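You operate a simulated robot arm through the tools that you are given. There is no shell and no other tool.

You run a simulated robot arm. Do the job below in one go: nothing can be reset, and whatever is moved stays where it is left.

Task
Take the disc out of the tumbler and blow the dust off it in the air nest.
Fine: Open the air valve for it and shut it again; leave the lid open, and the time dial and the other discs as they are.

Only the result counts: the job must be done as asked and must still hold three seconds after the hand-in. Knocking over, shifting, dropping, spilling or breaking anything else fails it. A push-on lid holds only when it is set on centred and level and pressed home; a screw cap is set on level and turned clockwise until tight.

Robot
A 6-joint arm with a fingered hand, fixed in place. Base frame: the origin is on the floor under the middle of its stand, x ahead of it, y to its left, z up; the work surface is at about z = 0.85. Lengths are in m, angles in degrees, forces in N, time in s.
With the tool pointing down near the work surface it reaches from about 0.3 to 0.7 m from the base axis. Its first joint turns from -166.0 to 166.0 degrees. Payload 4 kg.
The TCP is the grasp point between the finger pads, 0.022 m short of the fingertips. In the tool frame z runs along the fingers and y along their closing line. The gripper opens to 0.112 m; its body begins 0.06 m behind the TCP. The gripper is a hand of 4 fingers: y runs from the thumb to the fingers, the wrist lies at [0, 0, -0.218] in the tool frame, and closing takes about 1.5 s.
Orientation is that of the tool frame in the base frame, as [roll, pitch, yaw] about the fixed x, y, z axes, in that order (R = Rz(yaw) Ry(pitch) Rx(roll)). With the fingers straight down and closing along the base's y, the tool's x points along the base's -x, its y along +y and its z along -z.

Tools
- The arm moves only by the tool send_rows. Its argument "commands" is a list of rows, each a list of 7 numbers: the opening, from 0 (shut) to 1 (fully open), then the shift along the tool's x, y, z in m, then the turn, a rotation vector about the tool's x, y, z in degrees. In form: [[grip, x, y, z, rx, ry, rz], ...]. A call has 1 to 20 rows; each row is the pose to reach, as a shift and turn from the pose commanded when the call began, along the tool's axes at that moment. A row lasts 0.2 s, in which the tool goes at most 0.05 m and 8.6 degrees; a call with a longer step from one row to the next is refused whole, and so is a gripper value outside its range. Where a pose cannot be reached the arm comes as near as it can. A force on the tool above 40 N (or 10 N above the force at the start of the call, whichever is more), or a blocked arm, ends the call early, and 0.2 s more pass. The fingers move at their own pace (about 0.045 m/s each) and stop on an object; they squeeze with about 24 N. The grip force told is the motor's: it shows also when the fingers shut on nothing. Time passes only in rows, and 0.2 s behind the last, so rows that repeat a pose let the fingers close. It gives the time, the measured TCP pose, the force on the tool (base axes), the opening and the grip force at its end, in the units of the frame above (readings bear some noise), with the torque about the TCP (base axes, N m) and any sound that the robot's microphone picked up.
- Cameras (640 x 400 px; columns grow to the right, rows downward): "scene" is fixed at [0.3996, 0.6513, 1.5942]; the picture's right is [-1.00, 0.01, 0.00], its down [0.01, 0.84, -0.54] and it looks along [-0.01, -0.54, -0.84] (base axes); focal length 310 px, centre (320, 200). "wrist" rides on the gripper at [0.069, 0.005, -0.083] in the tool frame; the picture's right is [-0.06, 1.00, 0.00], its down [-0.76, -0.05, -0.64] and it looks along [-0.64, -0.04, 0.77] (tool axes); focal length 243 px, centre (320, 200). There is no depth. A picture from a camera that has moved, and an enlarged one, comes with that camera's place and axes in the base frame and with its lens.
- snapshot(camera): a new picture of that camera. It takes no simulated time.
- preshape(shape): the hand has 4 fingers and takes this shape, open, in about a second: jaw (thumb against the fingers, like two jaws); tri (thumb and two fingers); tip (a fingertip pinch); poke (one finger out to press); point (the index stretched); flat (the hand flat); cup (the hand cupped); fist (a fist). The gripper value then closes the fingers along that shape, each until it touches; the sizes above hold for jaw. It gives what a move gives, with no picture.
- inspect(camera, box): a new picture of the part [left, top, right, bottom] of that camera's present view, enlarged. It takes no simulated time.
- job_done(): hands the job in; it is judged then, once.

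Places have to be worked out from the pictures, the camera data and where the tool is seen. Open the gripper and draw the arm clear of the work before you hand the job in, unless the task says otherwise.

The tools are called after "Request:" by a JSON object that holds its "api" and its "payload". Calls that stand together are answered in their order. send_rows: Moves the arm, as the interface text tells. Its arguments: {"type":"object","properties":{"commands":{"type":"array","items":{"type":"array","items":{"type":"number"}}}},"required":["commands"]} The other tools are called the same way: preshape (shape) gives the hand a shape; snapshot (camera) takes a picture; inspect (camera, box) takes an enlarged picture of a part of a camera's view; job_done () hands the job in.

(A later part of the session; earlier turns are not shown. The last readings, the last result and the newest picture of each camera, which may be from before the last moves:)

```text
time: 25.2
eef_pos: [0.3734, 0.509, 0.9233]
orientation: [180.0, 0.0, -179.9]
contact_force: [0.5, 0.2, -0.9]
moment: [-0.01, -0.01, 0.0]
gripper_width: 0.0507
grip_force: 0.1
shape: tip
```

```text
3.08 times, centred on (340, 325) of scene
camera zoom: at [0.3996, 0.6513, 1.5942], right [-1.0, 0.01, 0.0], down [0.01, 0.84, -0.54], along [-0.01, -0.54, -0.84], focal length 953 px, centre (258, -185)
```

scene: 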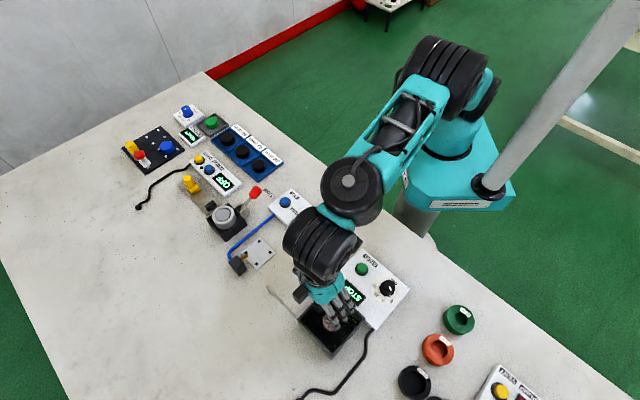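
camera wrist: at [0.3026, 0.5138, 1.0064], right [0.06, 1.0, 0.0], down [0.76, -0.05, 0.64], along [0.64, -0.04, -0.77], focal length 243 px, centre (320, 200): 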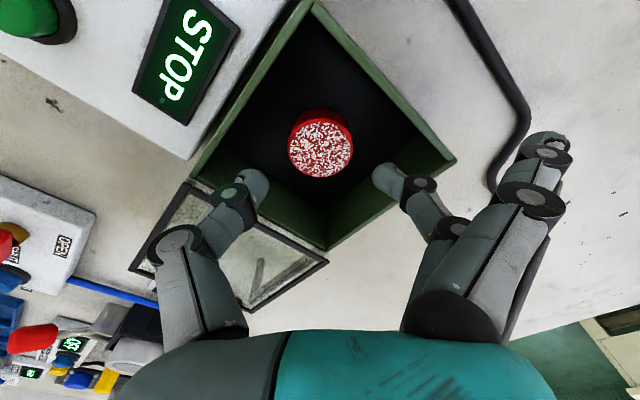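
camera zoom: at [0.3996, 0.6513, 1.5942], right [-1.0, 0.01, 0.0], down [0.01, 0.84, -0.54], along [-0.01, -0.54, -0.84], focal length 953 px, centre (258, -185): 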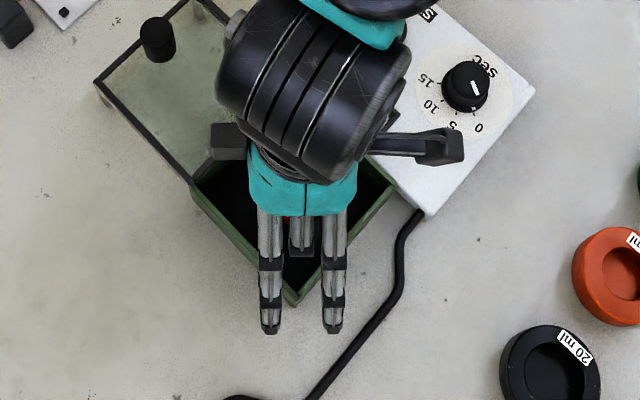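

All clearances look right: idle fingers stand outside the +y corner, thumb and middle finger inside. I lower slowly to z ≈ 0.888.

Request:
{"api": "send_rows", "payload": {"commands": [[0.46, 0, 0.001, 0.007, 0, 0, 0], [0.46, 0, 0.001, 0.014, 0, 0, 0], [0.46, 0, 0.001, 0.021, 0, 0, 0], [0.46, 0, 0.001, 0.026, 0, 0, 0], [0.46, 0, 0.001, 0.031, 0, 0, 0], [0.46, 0, 0.001, 0.035, 0, 0, 0], [0.46, 0, 0.001, 0.035, 0, 0, 0]]}}

Request:
{"api": "snapshot", "payload": {"camera": "wrist"}}

Request:
{"api": "inspect", "payload": {"camera": "wrist", "box": [210, 110, 470, 270]}}

```text
time: 26.8
eef_pos: [0.373, 0.5104, 0.8896]
orientation: [-179.9, 0.0, -179.9]
contact_force: [0.6, 0.3, 0.1]
moment: [-0.04, 0.01, -0.05]
gripper_width: 0.0508
grip_force: 0.0
shape: tip
```

```text
taken
camera wrist: at [0.3022, 0.5149, 0.9718], right [0.06, 1.0, 0.0], down [0.76, -0.05, 0.64], along [0.64, -0.04, -0.77], focal length 243 px, centre (320, 200)
```

wrist: 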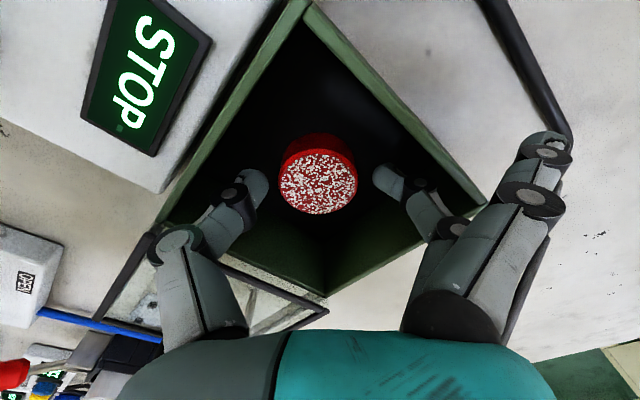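

```text
2.46 times, centred on (340, 190) of wrist
camera zoom: at [0.3022, 0.5149, 0.9718], right [0.06, 1.0, 0.0], down [0.76, -0.05, 0.64], along [0.64, -0.04, -0.77], focal length 597 px, centre (271, 225)
```

zoom: 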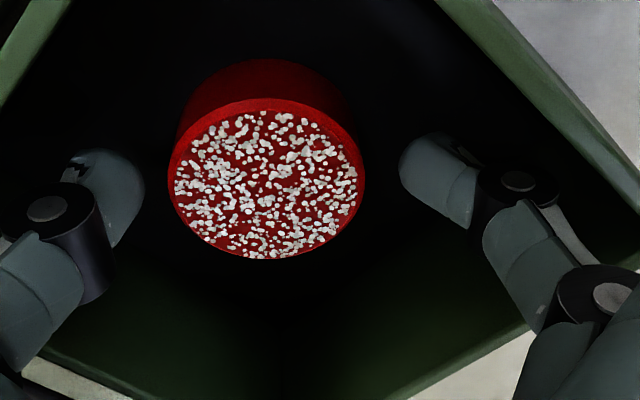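

The disc lies evenly between thumb and finger; it is about 17 mm thick with its foot near z 0.858. I lower 5 mm more so the pads meet the side well, then close.

Request:
{"api": "send_rows", "payload": {"commands": [[0.46, 0, -0.0005, 0.003, 0, 0, 0], [0.46, 0, -0.0005, 0.005, 0, 0, 0], [0.46, 0, -0.0005, 0.005, 0, 0, 0], [0.4, 0, -0.0005, 0.005, 0, 0, 0], [0.35, 0, -0.0005, 0.005, 0, 0, 0], [0.3, 0, -0.0005, 0.005, 0, 0, 0], [0.25, 0, -0.0005, 0.005, 0, 0, 0], [0.2, 0, -0.0005, 0.005, 0, 0, 0], [0.2, 0, -0.0005, 0.005, 0, 0, 0]]}}

Request:
{"api": "inspect", "payload": {"camera": "wrist", "box": [210, 110, 470, 270]}}

```text
time: 28.8
eef_pos: [0.3716, 0.51, 0.8838]
orientation: [-180.0, 0.1, -179.9]
contact_force: [-0.3, 0.5, -0.3]
moment: [-0.01, 0.02, 0.01]
gripper_width: 0.0332
grip_force: 24.0
shape: tip
```

```text
2.46 times, centred on (340, 190) of wrist
camera zoom: at [0.3023, 0.5141, 0.9669], right [0.06, 1.0, 0.0], down [0.76, -0.05, 0.64], along [0.64, -0.04, -0.77], focal length 597 px, centre (271, 225)
```

zoom: 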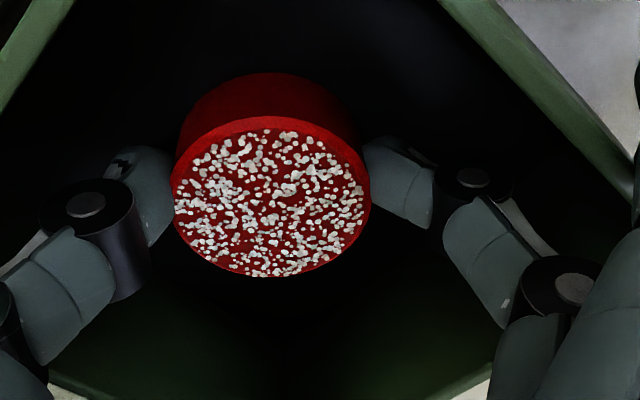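

The pinch holds with 24 N at the disc's sides. I lift it straight up slowly.

Request:
{"api": "send_rows", "payload": {"commands": [[0.1, 0, 0, 0, 0, 0, 0], [0.1, 0, 0, -0.005, 0, 0, 0], [0.1, 0, 0, -0.01, 0, 0, 0], [0.1, 0, 0, -0.016, 0, 0, 0], [0.1, 0, 0, -0.024, 0, 0, 0], [0.1, 0, 0, -0.024, 0, 0, 0]]}}

Request:
{"api": "inspect", "payload": {"camera": "wrist", "box": [210, 110, 470, 270]}}

```text
time: 30.2
eef_pos: [0.3728, 0.508, 0.9078]
orientation: [-180.0, 0.0, -179.9]
contact_force: [-0.1, 0.3, 0.5]
moment: [0.02, -0.02, 0.03]
gripper_width: 0.0328
grip_force: 23.9
shape: tip
```

```text
2.46 times, centred on (340, 190) of wrist
camera zoom: at [0.302, 0.5141, 0.9908], right [0.06, 1.0, 0.0], down [0.76, -0.05, 0.64], along [0.64, -0.04, -0.77], focal length 597 px, centre (271, 225)
```

zoom: 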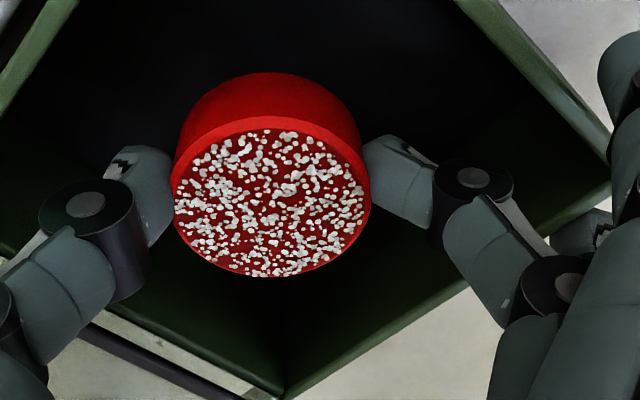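

The disc comes up level and firm. I lift it clear to z ≈ 1.01.

Request:
{"api": "send_rows", "payload": {"commands": [[0.1, 0, 0, -0.012, 0, 0, 0], [0.1, 0, 0, -0.03, 0, 0, 0], [0.1, 0, 0, -0.05, 0, 0, 0], [0.1, 0, 0, -0.07, 0, 0, 0], [0.1, 0, 0, -0.09, 0, 0, 0], [0.1, 0, 0, -0.1, 0, 0, 0], [0.1, 0, 0, -0.1, 0, 0, 0]]}}

Request:
{"api": "snapshot", "payload": {"camera": "wrist"}}

```text
time: 31.8
eef_pos: [0.3731, 0.5092, 1.0065]
orientation: [180.0, 0.1, -179.9]
contact_force: [0.4, -0.1, -0.5]
moment: [-0.02, 0.0, -0.01]
gripper_width: 0.0328
grip_force: 23.9
shape: tip
```

```text
taken
camera wrist: at [0.3026, 0.5142, 1.0906], right [0.06, 1.0, 0.0], down [0.77, -0.05, 0.64], along [0.64, -0.04, -0.77], focal length 243 px, centre (320, 200)
```

wrist: 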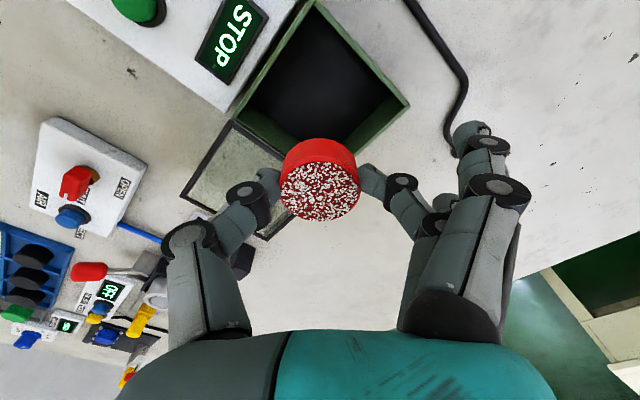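

The disc is out. I carry it above the nest at about (0.551, 0.3355), turning back 45° so the fingers will pass between the pegs.

Request:
{"api": "send_rows", "payload": {"commands": [[0.1, -0.014, -0.0135, -0.004, 0, 0, -3.5], [0.1, -0.029, -0.028, -0.008, 0, 0, -7], [0.1, -0.044, -0.0425, -0.012, 0, 0, -10.5], [0.1, -0.059, -0.057, -0.014, 0, 0, -14], [0.1, -0.074, -0.0715, -0.014, 0, 0, -17.5], [0.1, -0.089, -0.086, -0.014, 0, 0, -21], [0.1, -0.104, -0.1005, -0.014, 0, 0, -24.5], [0.1, -0.119, -0.115, -0.014, 0, 0, -28], [0.1, -0.134, -0.1295, -0.014, 0, 0, -31.5], [0.1, -0.149, -0.144, -0.014, 0, 0, -35], [0.1, -0.164, -0.1585, -0.014, 0, 0, -38.5], [0.1, -0.175, -0.169, -0.014, 0, 0, -42], [0.1, -0.1795, -0.1737, -0.014, 0, 0, -45], [0.1, -0.1795, -0.1737, -0.014, 0, 0, -45]]}}

Request:
{"api": "snapshot", "payload": {"camera": "wrist"}}

Request:
{"api": "inspect", "payload": {"camera": "scene", "box": [190, 170, 340, 290]}}

```text
time: 34.8
eef_pos: [0.5515, 0.3359, 1.0223]
orientation: [180.0, 0.0, -134.9]
contact_force: [0.7, 0.5, -0.6]
moment: [0.01, -0.01, 0.02]
gripper_width: 0.0328
grip_force: 23.8
shape: tip
```

```text
taken
camera wrist: at [0.4992, 0.2902, 1.1051], right [-0.66, 0.75, 0.0], down [0.57, 0.51, 0.64], along [0.48, 0.42, -0.77], focal length 243 px, centre (320, 200)
```

wrist: 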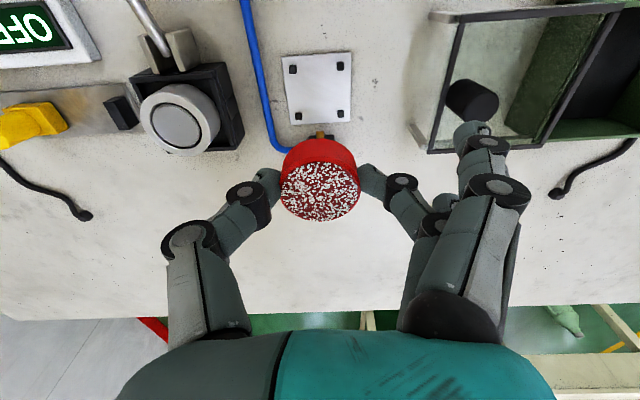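

```text
3.33 times, centred on (265, 230) of scene
camera zoom: at [0.3996, 0.6513, 1.5942], right [-1.0, 0.01, 0.0], down [0.01, 0.84, -0.54], along [-0.01, -0.54, -0.84], focal length 1033 px, centre (503, 100)
```

zoom: 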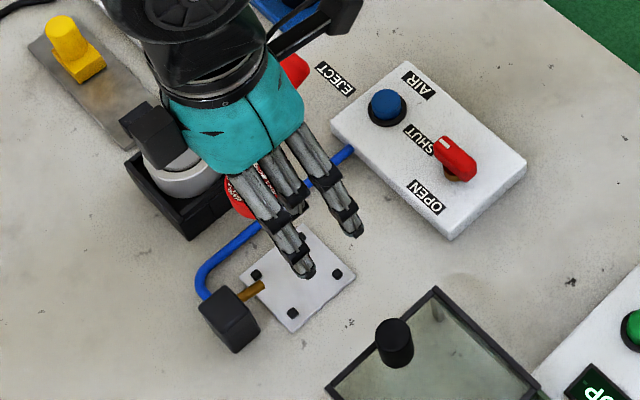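

I enlarge the nest in the wrist view to fix its centre and the pegs' height.

Request:
{"api": "inspect", "payload": {"camera": "wrist", "box": [250, 40, 390, 150]}}

Request:
{"api": "inspect", "payload": {"camera": "scene", "box": [225, 225, 285, 285]}}

```text
3.64 times, centred on (320, 95) of wrist
camera zoom: at [0.4992, 0.2902, 1.1051], right [-0.66, 0.75, 0.0], down [0.57, 0.51, 0.64], along [0.48, 0.42, -0.77], focal length 882 px, centre (320, 582)
```

zoom: 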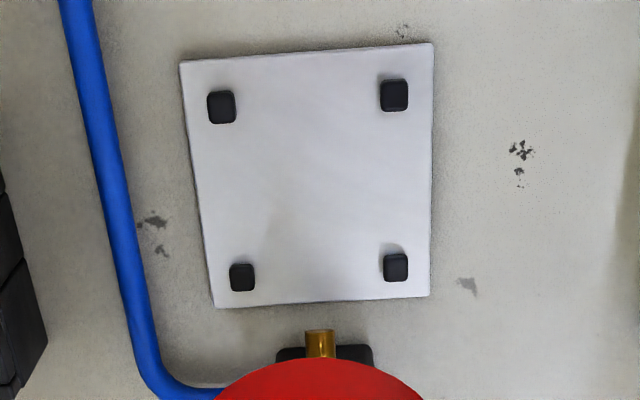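

```text
6.67 times, centred on (255, 255) of scene
camera zoom: at [0.3996, 0.6513, 1.5942], right [-1.0, 0.01, 0.0], down [0.01, 0.84, -0.54], along [-0.01, -0.54, -0.84], focal length 2066 px, centre (753, -167)
```

zoom: 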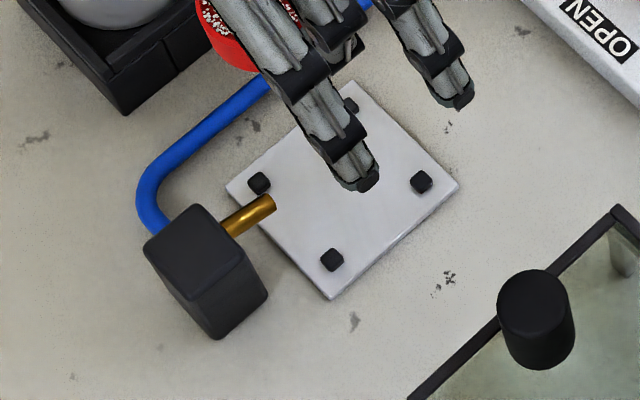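

The nest centre comes out at (0.552, 0.335) and the pegs are low blocks about 8 mm wide, so the disc has about 4 mm play. I lower to z ≈ 0.90 and look.

Request:
{"api": "send_rows", "payload": {"commands": [[0.1, 0, -0.0007, 0.02, 0, 0, 0], [0.1, 0, -0.0007, 0.04, 0, 0, 0], [0.1, 0, -0.0007, 0.06, 0, 0, 0], [0.1, 0, -0.0007, 0.08, 0, 0, 0], [0.1, 0, -0.0007, 0.095, 0, 0, 0], [0.1, 0, -0.0007, 0.108, 0, 0, 0], [0.1, 0, -0.0007, 0.118, 0, 0, 0], [0.1, 0, -0.0007, 0.118, 0, 0, 0]]}}

Request:
{"api": "snapshot", "payload": {"camera": "wrist"}}

Request:
{"api": "inspect", "payload": {"camera": "scene", "box": [205, 190, 305, 290]}}

```text
time: 36.6
eef_pos: [0.5517, 0.3361, 0.9041]
orientation: [-179.9, 0.0, -134.9]
contact_force: [-1.0, 0.0, 0.7]
moment: [0.01, -0.01, 0.02]
gripper_width: 0.0327
grip_force: 24.1
shape: tip
```

```text
taken
camera wrist: at [0.5, 0.2901, 0.987], right [-0.66, 0.75, 0.0], down [0.57, 0.51, 0.64], along [0.48, 0.42, -0.77], focal length 243 px, centre (320, 200)
```

wrist: 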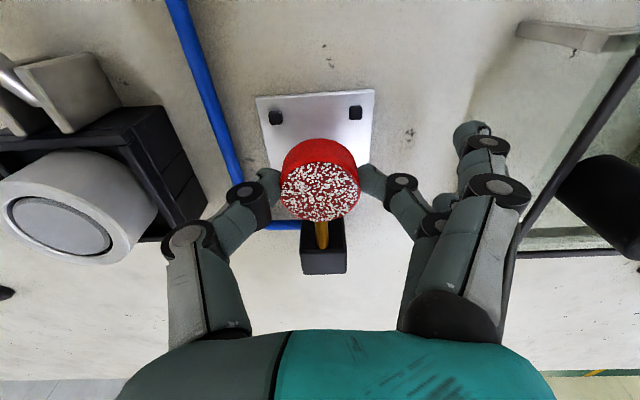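

```text
4.00 times, centred on (255, 240) of scene
camera zoom: at [0.3996, 0.6513, 1.5942], right [-1.0, 0.01, 0.0], down [0.01, 0.84, -0.54], along [-0.01, -0.54, -0.84], focal length 1239 px, centre (580, 40)
```

zoom: 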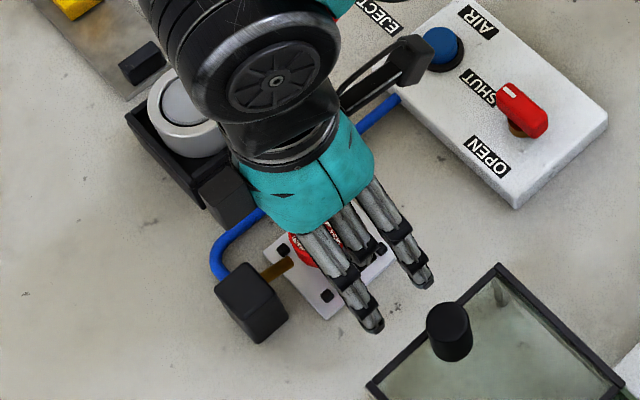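

The disc hangs over the nest centre; the nozzle tip comes close on one side, so I enlarge to check the gap before lowering further.

Request:
{"api": "inspect", "payload": {"camera": "wrist", "box": [240, 80, 400, 290]}}

Request:
{"api": "inspect", "payload": {"camera": "scene", "box": [250, 235, 310, 280]}}

```text
1.90 times, centred on (320, 185) of wrist
camera zoom: at [0.5, 0.2901, 0.987], right [-0.66, 0.75, 0.0], down [0.57, 0.51, 0.64], along [0.48, 0.42, -0.77], focal length 462 px, centre (320, 229)
```

zoom: 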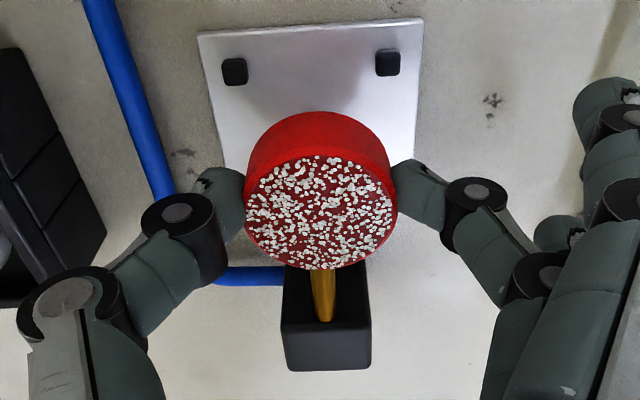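

```text
8.89 times, centred on (280, 258) of scene
camera zoom: at [0.3996, 0.6513, 1.5942], right [-1.0, 0.01, 0.0], down [0.01, 0.84, -0.54], along [-0.01, -0.54, -0.84], focal length 2754 px, centre (676, -311)
```

zoom: 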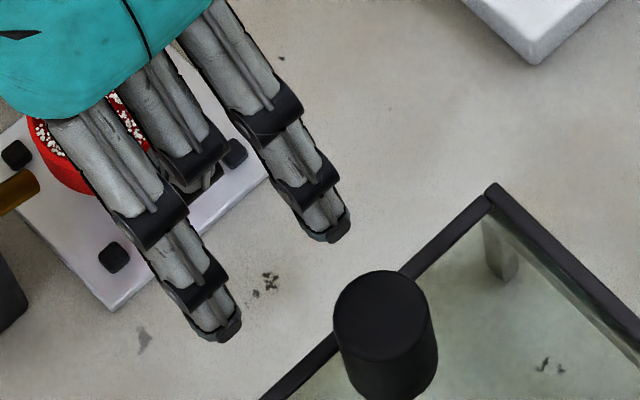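

There is a visible gap between disc and nozzle. I lower slowly toward the plate, watching the force.

Request:
{"api": "send_rows", "payload": {"commands": [[0.1, 0, 0, 0.004, 0, 0, 0], [0.1, 0, 0, 0.008, 0, 0, 0], [0.1, 0, 0, 0.012, 0, 0, 0], [0.1, 0, 0, 0.016, 0, 0, 0], [0.1, 0, 0, 0.019, 0, 0, 0], [0.1, 0, 0, 0.019, 0, 0, 0]]}}

Request:
{"api": "inspect", "payload": {"camera": "wrist", "box": [240, 80, 400, 290]}}

```text
time: 38.0
eef_pos: [0.5521, 0.3355, 0.8859]
orientation: [-179.9, -0.1, -134.9]
contact_force: [0.2, 0.2, 0.5]
moment: [-0.01, 0.0, 0.0]
gripper_width: 0.0327
grip_force: 24.3
shape: tip
```

```text
1.90 times, centred on (320, 185) of wrist
camera zoom: at [0.4997, 0.2898, 0.9679], right [-0.66, 0.75, 0.0], down [0.57, 0.51, 0.64], along [0.48, 0.42, -0.77], focal length 462 px, centre (320, 229)
```

zoom: 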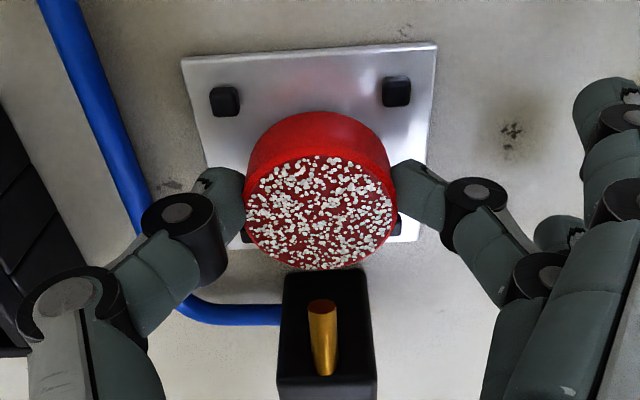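

Still no contact at z ≈ 0.885. I go down in 1 mm steps to feel the plate.

Request:
{"api": "send_rows", "payload": {"commands": [[0.1, 0, 0, 0.001, 0, 0, 0], [0.1, 0, 0, 0.002, 0, 0, 0], [0.1, 0, 0, 0.003, 0, 0, 0], [0.1, 0, 0, 0.003, 0, 0, 0]]}}

```text
time: 39.0
eef_pos: [0.5525, 0.3348, 0.8825]
orientation: [180.0, 0.0, -134.9]
contact_force: [0.0, 0.2, -0.4]
moment: [0.02, 0.02, -0.01]
gripper_width: 0.0328
grip_force: 24.0
shape: tip
```

No contact yet; another 2 mm.

Request:
{"api": "send_rows", "payload": {"commands": [[0.1, 0, 0, 0.001, 0, 0, 0], [0.1, 0, 0, 0.002, 0, 0, 0], [0.1, 0, 0, 0.002, 0, 0, 0]]}}

```text
time: 39.8
eef_pos: [0.5514, 0.3354, 0.8807]
orientation: [-179.9, 0.1, -134.9]
contact_force: [-1.1, -2.4, 7.7]
moment: [0.0, 0.02, -0.02]
gripper_width: 0.0327
grip_force: 24.1
shape: tip
```

The plate pushes back with about 8 N, so the disc stands on the nest. I ease 0.5 mm up and open just enough to free it.

Request:
{"api": "send_rows", "payload": {"commands": [[0.1, 0, 0, -0.0007, 0, 0, 0], [0.28, 0, 0, -0.0007, 0, 0, 0], [0.33, 0, 0, -0.0007, 0, 0, 0], [0.38, 0, 0, -0.0007, 0, 0, 0], [0.42, 0, 0, -0.0007, 0, 0, 0], [0.44, 0, 0, -0.0007, 0, 0, 0], [0.44, 0, 0, -0.0007, 0, 0, 0], [0.44, 0, 0, -0.0007, 0, 0, 0]]}}

Request:
{"api": "snapshot", "payload": {"camera": "wrist"}}

Request:
{"api": "inspect", "payload": {"camera": "scene", "box": [230, 220, 310, 280]}}

```text
time: 41.6
eef_pos: [0.5522, 0.3356, 0.881]
orientation: [-179.9, 0.0, -134.9]
contact_force: [1.4, -0.5, -0.2]
moment: [0.02, 0.02, 0.02]
gripper_width: 0.0485
grip_force: 0.1
shape: tip
```

```text
taken
camera wrist: at [0.4995, 0.2899, 0.9635], right [-0.66, 0.75, 0.0], down [0.57, 0.51, 0.64], along [0.48, 0.42, -0.77], focal length 243 px, centre (320, 200)
```

wrist: 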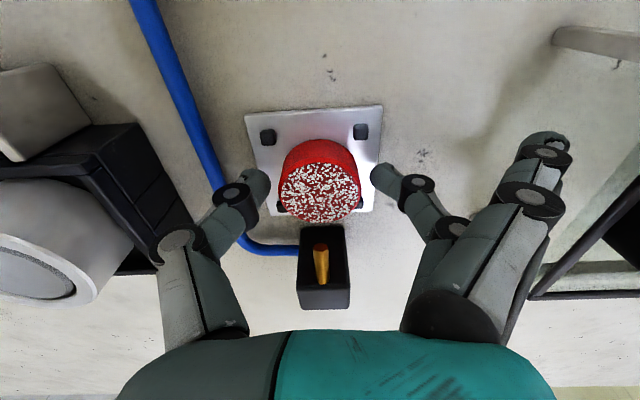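

```text
6.67 times, centred on (270, 250) of scene
camera zoom: at [0.3996, 0.6513, 1.5942], right [-1.0, 0.01, 0.0], down [0.01, 0.84, -0.54], along [-0.01, -0.54, -0.84], focal length 2066 px, centre (653, -133)
```

zoom: 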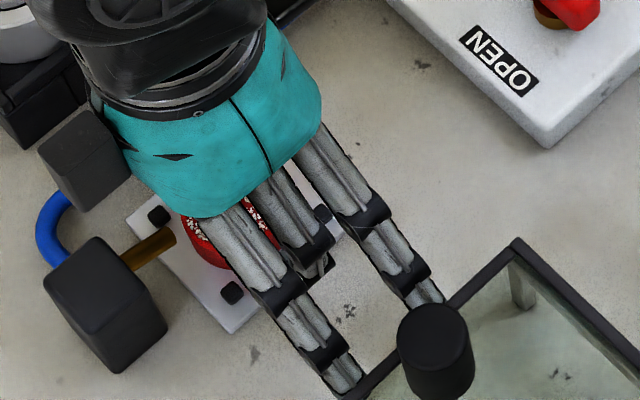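

The disc stands free between the pegs with about 5 mm on each side, and the idle fingertips are near the lid's edge. I rise in steps, edging away from the lid (tool −y) once the tips clear the disc.

Request:
{"api": "send_rows", "payload": {"commands": [[0.44, 0, -0.001, -0.006, 0, 0, 0], [0.44, 0, -0.002, -0.012, 0, 0, 0], [0.44, 0, -0.002, -0.02, 0, 0, 0], [0.44, 0, -0.006, -0.022, 0, 0, 0], [0.44, 0, -0.012, -0.025, 0, 0, 0], [0.44, 0, -0.016, -0.033, 0, 0, 0], [0.44, 0, -0.016, -0.05, 0, 0, 0], [0.44, 0, -0.016, -0.08, 0, 0, 0], [0.44, 0, -0.016, -0.12, 0, 0, 0], [0.44, 0, -0.016, -0.14, 0, 0, 0], [0.44, 0, -0.016, -0.14, 0, 0, 0]]}}

Request:
{"api": "snapshot", "payload": {"camera": "wrist"}}

Request:
{"api": "snapshot", "payload": {"camera": "scene"}}

```text
time: 44.0
eef_pos: [0.5635, 0.3248, 1.0208]
orientation: [179.9, 0.0, -134.9]
contact_force: [0.1, -0.4, 0.5]
moment: [-0.01, 0.01, 0.01]
gripper_width: 0.0483
grip_force: 0.0
shape: tip
```

```text
taken
camera wrist: at [0.5111, 0.2792, 1.104], right [-0.66, 0.75, 0.0], down [0.57, 0.51, 0.64], along [0.48, 0.42, -0.77], focal length 243 px, centre (320, 200)
```

wrist: 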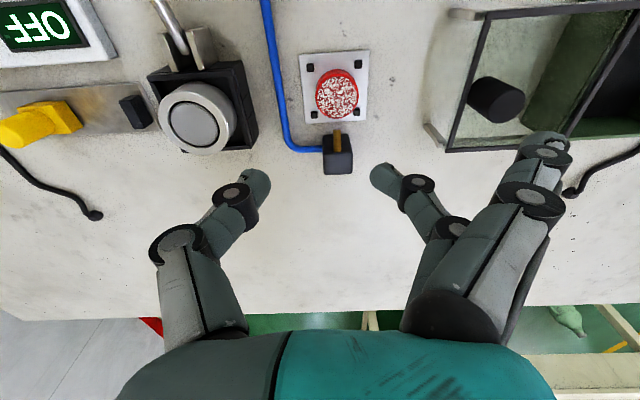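

```text
taken
```

scene: 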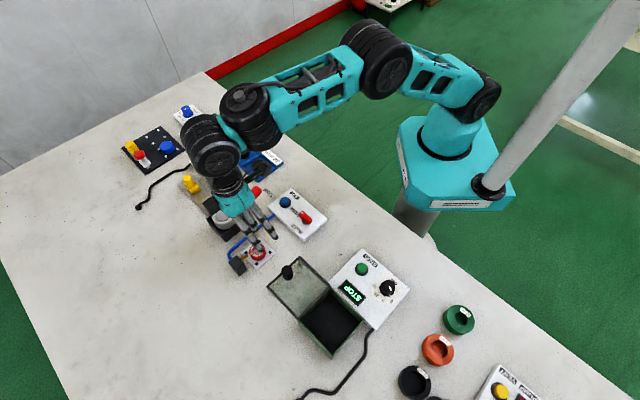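

The disc rests in the nest, and the lid is still open. Next I move the camera over the air panel to study the red valve handle.

Request:
{"api": "send_rows", "payload": {"commands": [[0.44, 0.03, 0.004, -0.02, 0, 0, 0], [0.44, 0.06, 0.008, -0.02, 0, 0, 0], [0.44, 0.09, 0.012, -0.02, 0, 0, 0], [0.44, 0.12, 0.016, -0.02, 0, 0, 0], [0.44, 0.15, 0.02, -0.02, 0, 0, 0], [0.44, 0.18, 0.026, -0.01, 0, 0, 0], [0.44, 0.21, 0.032, 0, 0, 0, 0], [0.44, 0.235, 0.036, 0.01, 0, 0, 0], [0.44, 0.235, 0.036, 0.02, 0, 0, 0], [0.44, 0.235, 0.036, 0.02, 0, 0, 0]]}}

Request:
{"api": "snapshot", "payload": {"camera": "wrist"}}

Request:
{"api": "inspect", "payload": {"camera": "scene", "box": [215, 180, 335, 285]}}

```text
time: 46.2
eef_pos: [0.3726, 0.1833, 1.0018]
orientation: [180.0, 0.0, -134.9]
contact_force: [-0.7, 0.2, 1.0]
moment: [-0.01, 0.0, -0.01]
gripper_width: 0.0486
grip_force: 0.0
shape: tip
```

```text
taken
camera wrist: at [0.3194, 0.1379, 1.084], right [-0.66, 0.75, 0.0], down [0.57, 0.51, 0.64], along [0.48, 0.42, -0.77], focal length 243 px, centre (320, 200)
```

wrist: 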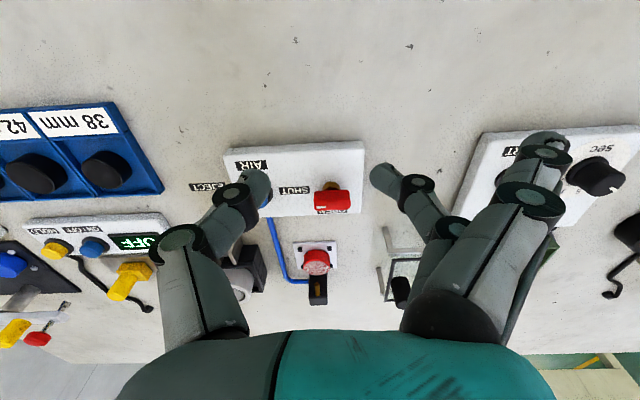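

```text
3.81 times, centred on (275, 232) of scene
camera zoom: at [0.3996, 0.6513, 1.5942], right [-1.0, 0.01, 0.0], down [0.01, 0.84, -0.54], along [-0.01, -0.54, -0.84], focal length 1180 px, centre (491, 76)
```

zoom: 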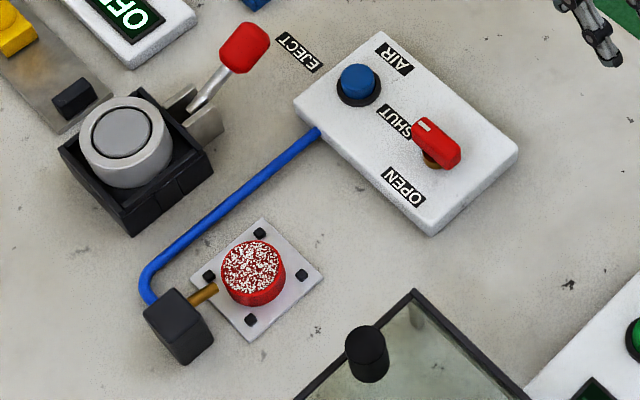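

The disc sits squarely between the pegs before the nozzle. I enlarge the valve handle in both views.

Request:
{"api": "inspect", "payload": {"camera": "wrist", "box": [220, 140, 380, 230]}}

Request:
{"api": "inspect", "payload": {"camera": "scene", "box": [288, 195, 333, 240]}}

```text
4.00 times, centred on (300, 185) of wrist
camera zoom: at [0.3194, 0.1379, 1.084], right [-0.66, 0.75, 0.0], down [0.57, 0.51, 0.64], along [0.48, 0.42, -0.77], focal length 970 px, centre (400, 260)
```

zoom: 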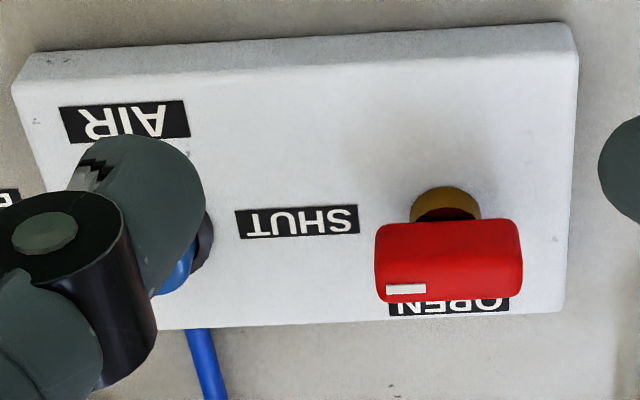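

```text
8.89 times, centred on (310, 218) of scene
camera zoom: at [0.3996, 0.6513, 1.5942], right [-1.0, 0.01, 0.0], down [0.01, 0.84, -0.54], along [-0.01, -0.54, -0.84], focal length 2754 px, centre (404, 44)
```

zoom: 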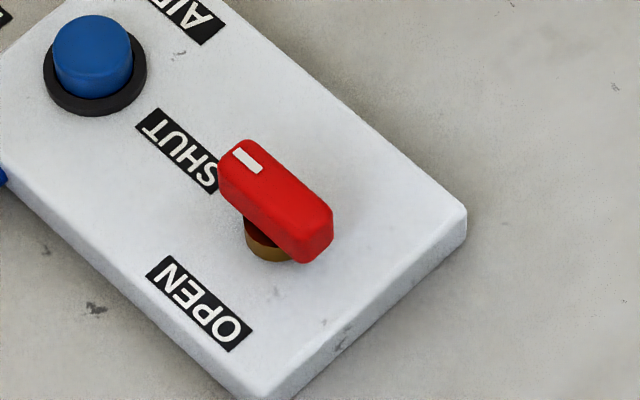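

The handle's marked end points along (+x, −y) to SHUT, with its pivot near (0.431, 0.254) and its top near z 0.899; OPEN lies a quarter turn anticlockwise from above. I take the jaw shape and go above the handle, turned so that the hand closes across it.

Request:
{"api": "preshape", "payload": {"shape": "jaw"}}

Request:
{"api": "send_rows", "payload": {"commands": [[0.6, -0.009, 0.001, 0, 0, 0, 8.2], [0.6, -0.018, 0.002, 0, 0, 0, 16.4], [0.6, -0.027, 0.003, 0, 0, 0, 24.6], [0.6, -0.036, 0.004, 0, 0, 0, 32.8], [0.6, -0.045, 0.005, 0, 0, 0, 41], [0.6, -0.054, 0.006, 0, 0, 0, 49.2], [0.6, -0.063, 0.007, 0, 0, 0, 57.4], [0.6, -0.072, 0.008, 0, 0, 0, 65.6], [0.6, -0.081, 0.0085, 0, 0, 0, 73.8], [0.6, -0.0913, 0.0087, 0, 0, 0, 82], [0.6, -0.0913, 0.0087, 0, 0, 0, 90], [0.6, -0.0913, 0.0087, 0, 0, 0, 90]]}}

Request:
{"api": "snapshot", "payload": {"camera": "wrist"}}

Request:
{"api": "snapshot", "payload": {"camera": "scene"}}

```text
time: 47.1
eef_pos: [0.3725, 0.1845, 1.0015]
orientation: [-179.9, 0.0, -134.9]
contact_force: [0.2, 0.4, 0.3]
moment: [0.02, 0.04, 0.01]
gripper_width: 0.1123
grip_force: 0.1
shape: jaw
```

```text
time: 49.7
eef_pos: [0.4304, 0.254, 1.0014]
orientation: [180.0, 0.0, 135.1]
contact_force: [-0.1, 0.0, -0.3]
moment: [0.01, 0.04, -0.01]
gripper_width: 0.0678
grip_force: 0.0
shape: jaw
```

```text
taken
camera wrist: at [0.3841, 0.3067, 1.0834], right [0.75, 0.66, 0.0], down [0.51, -0.58, 0.64], along [0.42, -0.48, -0.77], focal length 243 px, centre (320, 200)
```

wrist: 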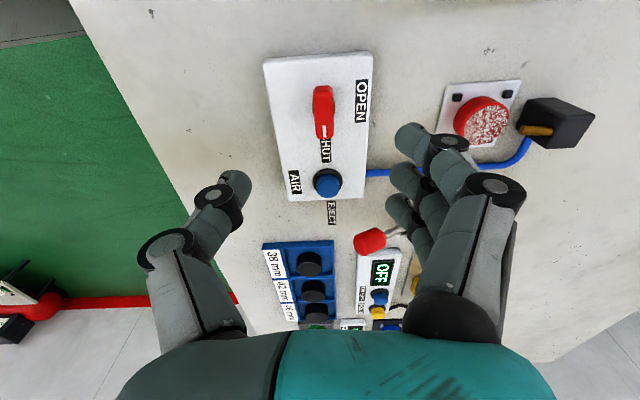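

```text
taken
```

scene: 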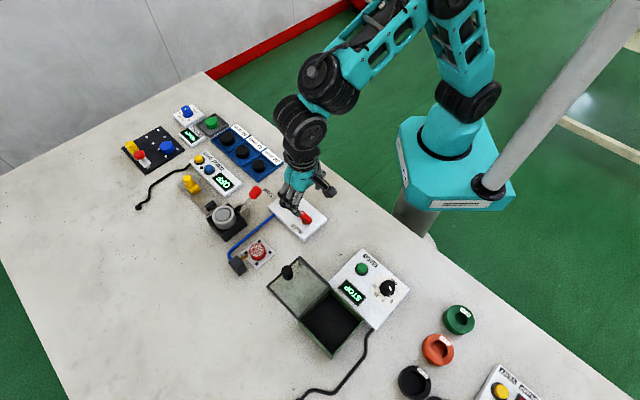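

I enlarge the handle in this view to fix its centre and direction.

Request:
{"api": "inspect", "payload": {"camera": "wrist", "box": [250, 50, 400, 210]}}

```text
2.50 times, centred on (325, 130) of wrist
camera zoom: at [0.3841, 0.3067, 1.0834], right [0.75, 0.66, 0.0], down [0.51, -0.58, 0.64], along [0.42, -0.48, -0.77], focal length 606 px, centre (308, 375)
```

zoom: 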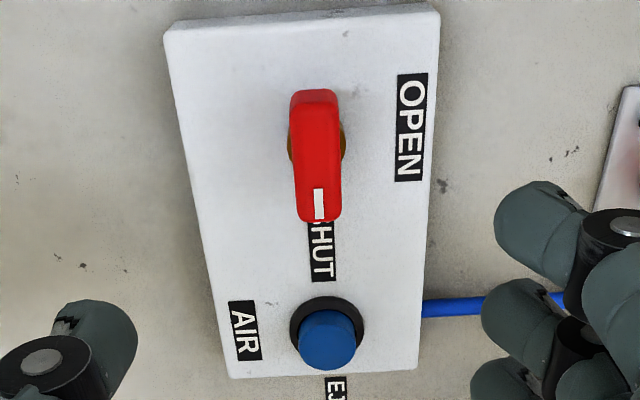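

Triangulating the white mark puts the handle's top at z ≈ 0.911, its centre at (0.431, 0.2585) and the panel top at z ≈ 0.881. I lower over the handle to z ≈ 0.911, the hand part open.

Request:
{"api": "send_rows", "payload": {"commands": [[0.6, 0.0018, 0.004, 0.02, 0, 0, 0], [0.6, 0.0018, 0.004, 0.04, 0, 0, 0], [0.6, 0.0018, 0.004, 0.055, 0, 0, 0], [0.6, 0.0018, 0.004, 0.07, 0, 0, 0], [0.6, 0.0018, 0.004, 0.08, 0, 0, 0], [0.6, 0.0018, 0.004, 0.088, 0, 0, 0], [0.6, 0.0018, 0.004, 0.09, 0, 0, 0], [0.6, 0.0018, 0.004, 0.09, 0, 0, 0]]}}

Request:
{"api": "snapshot", "payload": {"camera": "wrist"}}

Request:
{"api": "inspect", "payload": {"camera": "scene", "box": [255, 170, 345, 250]}}

```text
time: 51.5
eef_pos: [0.4313, 0.2578, 0.9106]
orientation: [180.0, 0.1, 135.2]
contact_force: [-0.3, 0.1, -0.4]
moment: [0.0, 0.0, 0.0]
gripper_width: 0.0676
grip_force: 0.0
shape: jaw
```

```text
taken
camera wrist: at [0.3851, 0.311, 0.9933], right [0.75, 0.66, 0.0], down [0.51, -0.57, 0.64], along [0.42, -0.48, -0.77], focal length 243 px, centre (320, 200)
```

wrist: 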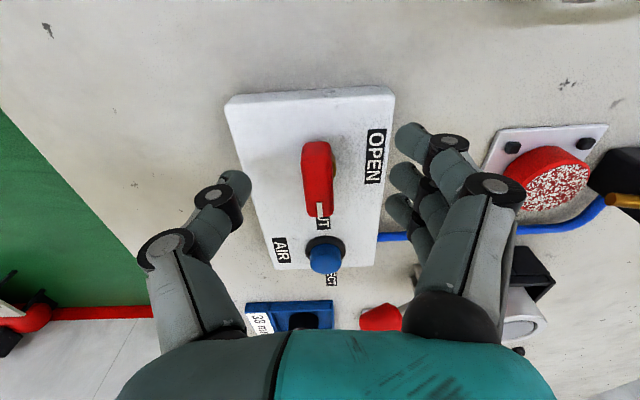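

```text
5.00 times, centred on (300, 210) of scene
camera zoom: at [0.3996, 0.6513, 1.5942], right [-1.0, 0.01, 0.0], down [0.01, 0.84, -0.54], along [-0.01, -0.54, -0.84], focal length 1549 px, centre (420, 150)
```

zoom: 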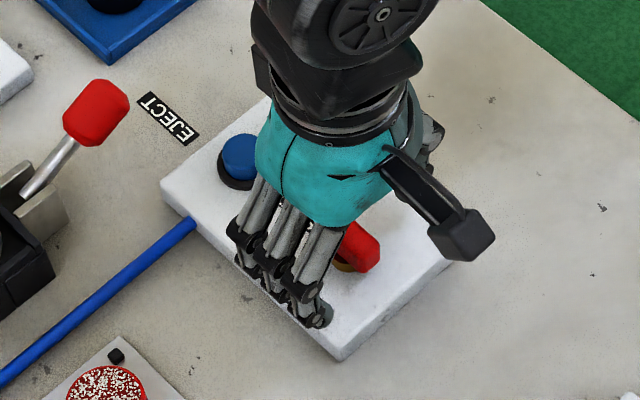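

I enlarge the handle between the fingers to check the centring before closing.

Request:
{"api": "inspect", "payload": {"camera": "wrist", "box": [260, 110, 400, 240]}}

```text
3.08 times, centred on (330, 175) of wrist
camera zoom: at [0.3851, 0.311, 0.9933], right [0.75, 0.66, 0.0], down [0.51, -0.57, 0.64], along [0.42, -0.48, -0.77], focal length 746 px, centre (289, 277)
```

zoom: 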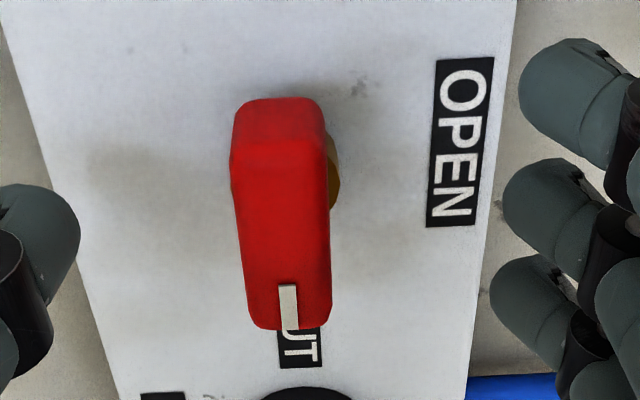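

The handle spans z ≈ 0.893–0.907 and is centred about 2 mm toward the camera. I shift that much, lower 3 mm and close on it.

Request:
{"api": "send_rows", "payload": {"commands": [[0.6, 0.001, 0, 0.0015, 0, 0, 0], [0.6, 0.002, 0, 0.003, 0, 0, 0], [0.5, 0.002, 0, 0.003, 0, 0, 0], [0.4, 0.002, 0, 0.003, 0, 0, 0], [0.3, 0.002, 0, 0.003, 0, 0, 0], [0.2, 0.002, 0, 0.003, 0, 0, 0], [0.1, 0.002, 0, 0.003, 0, 0, 0], [0.05, 0.002, 0, 0.003, 0, 0, 0], [0.05, 0.002, 0, 0.003, 0, 0, 0], [0.05, 0.002, 0, 0.003, 0, 0, 0]]}}

Request:
{"api": "snapshot", "payload": {"camera": "wrist"}}

Request:
{"api": "inspect", "payload": {"camera": "scene", "box": [255, 170, 345, 250]}}

```text
time: 53.7
eef_pos: [0.4292, 0.2594, 0.9099]
orientation: [-180.0, 0.0, 135.1]
contact_force: [-3.1, -4.2, -1.9]
moment: [-0.05, 0.0, 0.13]
gripper_width: 0.0053
grip_force: 24.2
shape: jaw
```

```text
taken
camera wrist: at [0.3833, 0.312, 0.9904], right [0.75, 0.66, 0.0], down [0.51, -0.57, 0.64], along [0.42, -0.48, -0.77], focal length 243 px, centre (320, 200)
```

wrist: 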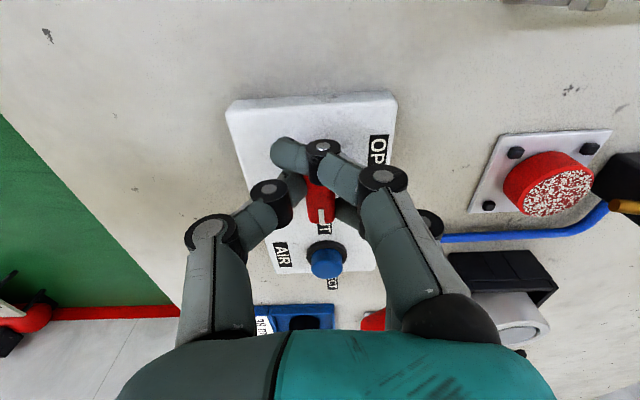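

```text
5.00 times, centred on (300, 210) of scene
camera zoom: at [0.3996, 0.6513, 1.5942], right [-1.0, 0.01, 0.0], down [0.01, 0.84, -0.54], along [-0.01, -0.54, -0.84], focal length 1549 px, centre (420, 150)
```

zoom: 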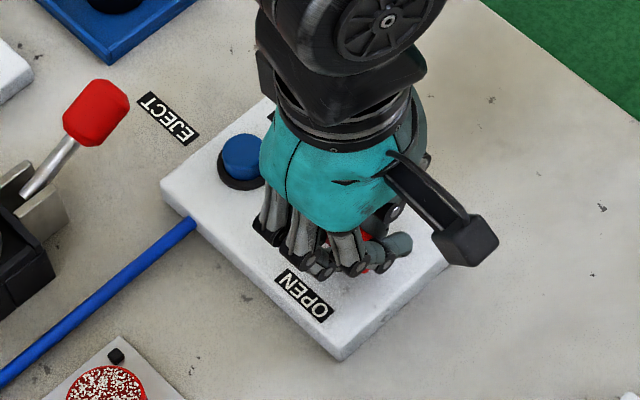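

The hand grips the handle. I turn it anticlockwise from above (negative about the tool's z), first 40°, and check.

Request:
{"api": "send_rows", "payload": {"commands": [[0.05, 0, 0, 0, 0, 0, -5], [0.05, 0, 0, 0, 0, 0, -10], [0.05, 0, 0, 0, 0, 0, -15], [0.05, 0, 0, 0, 0, 0, -20], [0.05, 0, 0, 0, 0, 0, -25], [0.05, 0, 0, 0, 0, 0, -30], [0.05, 0, 0, 0, 0, 0, -35], [0.05, 0, 0, 0, 0, 0, -40], [0.05, 0, 0, 0, 0, 0, -40]]}}

Request:
{"api": "snapshot", "payload": {"camera": "wrist"}}

Request:
{"api": "inspect", "payload": {"camera": "scene", "box": [225, 170, 345, 280]}}

```text
time: 55.7
eef_pos: [0.4287, 0.2588, 0.9073]
orientation: [-179.8, -0.1, 175.1]
contact_force: [-20.6, -16.7, -0.9]
moment: [-0.24, 0.33, -0.2]
gripper_width: 0.0053
grip_force: 23.7
shape: jaw
```

```text
taken
camera wrist: at [0.3599, 0.2694, 0.9907], right [0.15, 0.99, 0.0], down [0.76, -0.11, 0.64], along [0.63, -0.1, -0.77], focal length 243 px, centre (320, 200)
```

wrist: 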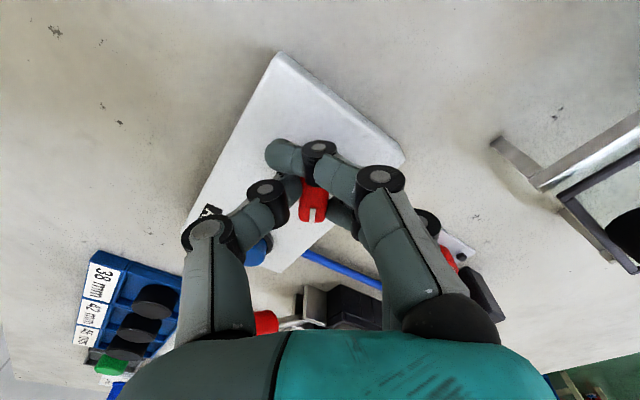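

```text
3.64 times, centred on (285, 225) of scene
camera zoom: at [0.3996, 0.6513, 1.5942], right [-1.0, 0.01, 0.0], down [0.01, 0.84, -0.54], along [-0.01, -0.54, -0.84], focal length 1127 px, centre (447, 109)
```

zoom: 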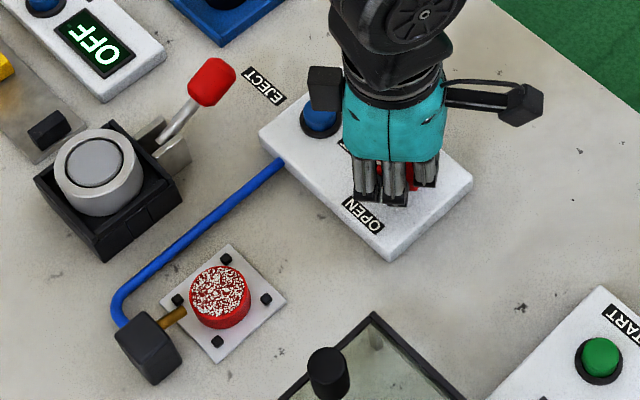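

The handle follows the hand, but a side force of about 26 N shows that the pivot lies slightly toward (−x, −y). I shift the hand about 1.5 mm that way and read the force.

Request:
{"api": "send_rows", "payload": {"commands": [[0.05, 0.0011, -0.0011, 0, 0, 0, 0], [0.05, 0.0011, -0.0011, 0, 0, 0, 0]]}}

```text
time: 56.3
eef_pos: [0.4288, 0.2593, 0.9078]
orientation: [-179.9, -0.2, 175.1]
contact_force: [-16.4, -12.9, -4.3]
moment: [-0.18, 0.28, -0.1]
gripper_width: 0.0051
grip_force: 23.5
shape: jaw
```

The force falls. I look again for the true tool place and the handle.

Request:
{"api": "inspect", "payload": {"camera": "wrist", "box": [220, 110, 460, 260]}}

```text
2.67 times, centred on (340, 185) of wrist
camera zoom: at [0.3595, 0.2691, 0.9908], right [0.15, 0.99, 0.0], down [0.76, -0.11, 0.64], along [0.63, -0.1, -0.77], focal length 647 px, centre (267, 240)
```

zoom: 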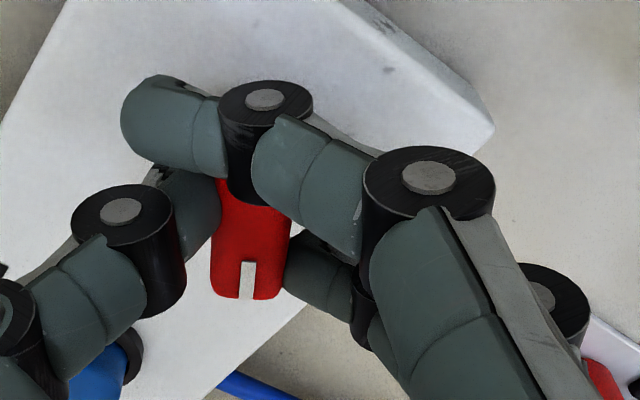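

The handle is well held and aligned with the hand. I ease another 3 mm in the same direction to relieve the side load before turning on.

Request:
{"api": "send_rows", "payload": {"commands": [[0.05, 0.0011, -0.001, 0, 0, 0, 0], [0.05, 0.0022, -0.0021, 0, 0, 0, 0], [0.05, 0.0022, -0.0021, 0, 0, 0, 0]]}}

```text
time: 57.1
eef_pos: [0.4282, 0.2576, 0.9083]
orientation: [180.0, 0.1, 175.1]
contact_force: [-2.2, -5.0, -8.0]
moment: [-0.03, 0.11, -0.06]
gripper_width: 0.0049
grip_force: 23.8
shape: jaw
```

The load dropped to about 5 N. I turn 15° more with a small shift along −y.

Request:
{"api": "send_rows", "payload": {"commands": [[0.05, 0.0001, -0.0007, 0, 0, 0, -5], [0.05, 0.0001, -0.0014, 0, 0, 0, -10], [0.05, 0.0001, -0.002, 0, 0, 0, -15], [0.05, 0.0001, -0.002, 0, 0, 0, -15]]}}

```text
time: 58.1
eef_pos: [0.4267, 0.2542, 0.9078]
orientation: [180.0, 0.1, -169.9]
contact_force: [5.6, -2.9, -4.2]
moment: [0.03, -0.02, 0.0]
gripper_width: 0.0048
grip_force: 24.2
shape: jaw
```

Low force now. Another 15° with a similar correction.

Request:
{"api": "send_rows", "payload": {"commands": [[0.05, -0.0002, -0.001, 0, 0, 0, -5], [0.05, -0.0004, -0.002, 0, 0, 0, -10], [0.05, -0.0005, -0.0028, 0, 0, 0, -15], [0.05, -0.0005, -0.0028, 0, 0, 0, -15]]}}

Request:
{"api": "snapshot", "payload": {"camera": "wrist"}}

Request:
{"api": "inspect", "payload": {"camera": "scene", "box": [225, 170, 345, 280]}}

```text
time: 59.1
eef_pos: [0.4282, 0.2517, 0.9079]
orientation: [180.0, -0.1, -154.9]
contact_force: [2.7, 1.7, -0.2]
moment: [0.09, -0.04, -0.04]
gripper_width: 0.0045
grip_force: 24.2
shape: jaw
```

```text
taken
camera wrist: at [0.3626, 0.2269, 0.9905], right [-0.37, 0.93, 0.0], down [0.71, 0.28, 0.64], along [0.6, 0.24, -0.77], focal length 243 px, centre (320, 200)
```

wrist: 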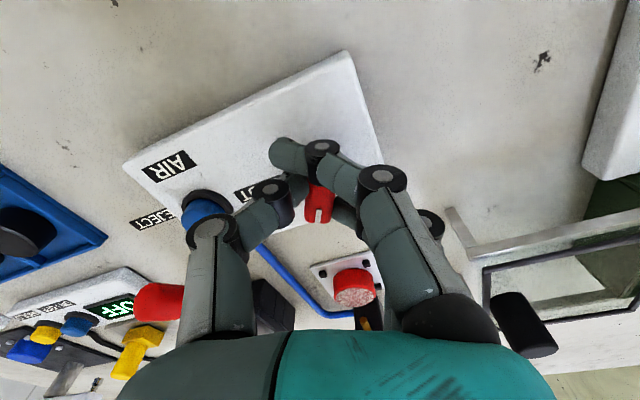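

```text
3.64 times, centred on (285, 225) of scene
camera zoom: at [0.3996, 0.6513, 1.5942], right [-1.0, 0.01, 0.0], down [0.01, 0.84, -0.54], along [-0.01, -0.54, -0.84], focal length 1127 px, centre (447, 109)
```

zoom: 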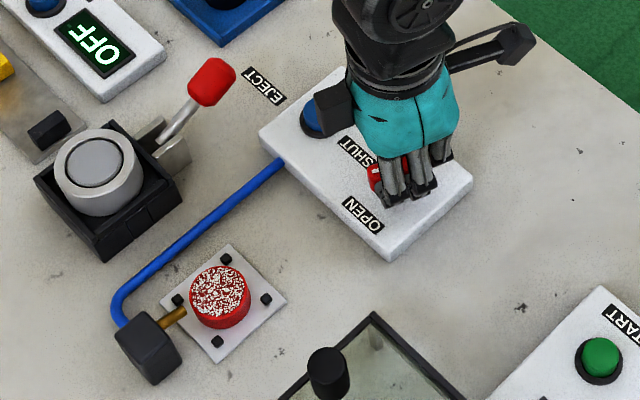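

At 70° the side load is small. I enlarge the handle to see how it lies in the fingers.

Request:
{"api": "inspect", "payload": {"camera": "wrist", "box": [240, 110, 440, 260]}}

Request:
{"api": "inspect", "payload": {"camera": "scene", "box": [290, 190, 340, 240]}}

```text
2.67 times, centred on (340, 185) of wrist
camera zoom: at [0.3626, 0.2269, 0.9905], right [-0.37, 0.93, 0.0], down [0.71, 0.28, 0.64], along [0.6, 0.24, -0.77], focal length 647 px, centre (267, 240)
```

zoom: 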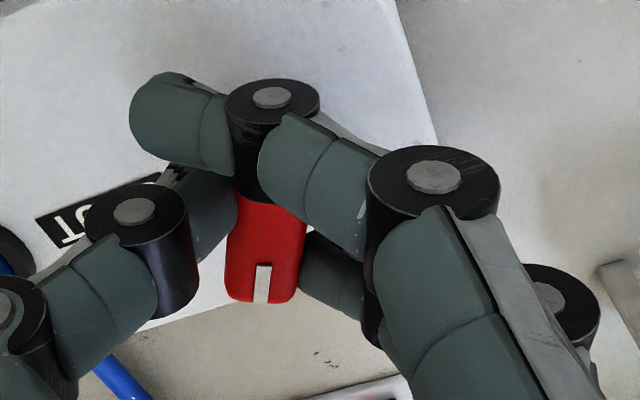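

```text
8.00 times, centred on (315, 215) of scene
camera zoom: at [0.3996, 0.6513, 1.5942], right [-1.0, 0.01, 0.0], down [0.01, 0.84, -0.54], along [-0.01, -0.54, -0.84], focal length 2479 px, centre (360, 80)
```

zoom: 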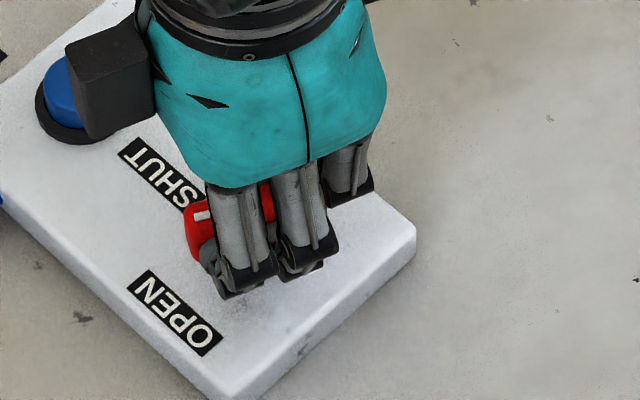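

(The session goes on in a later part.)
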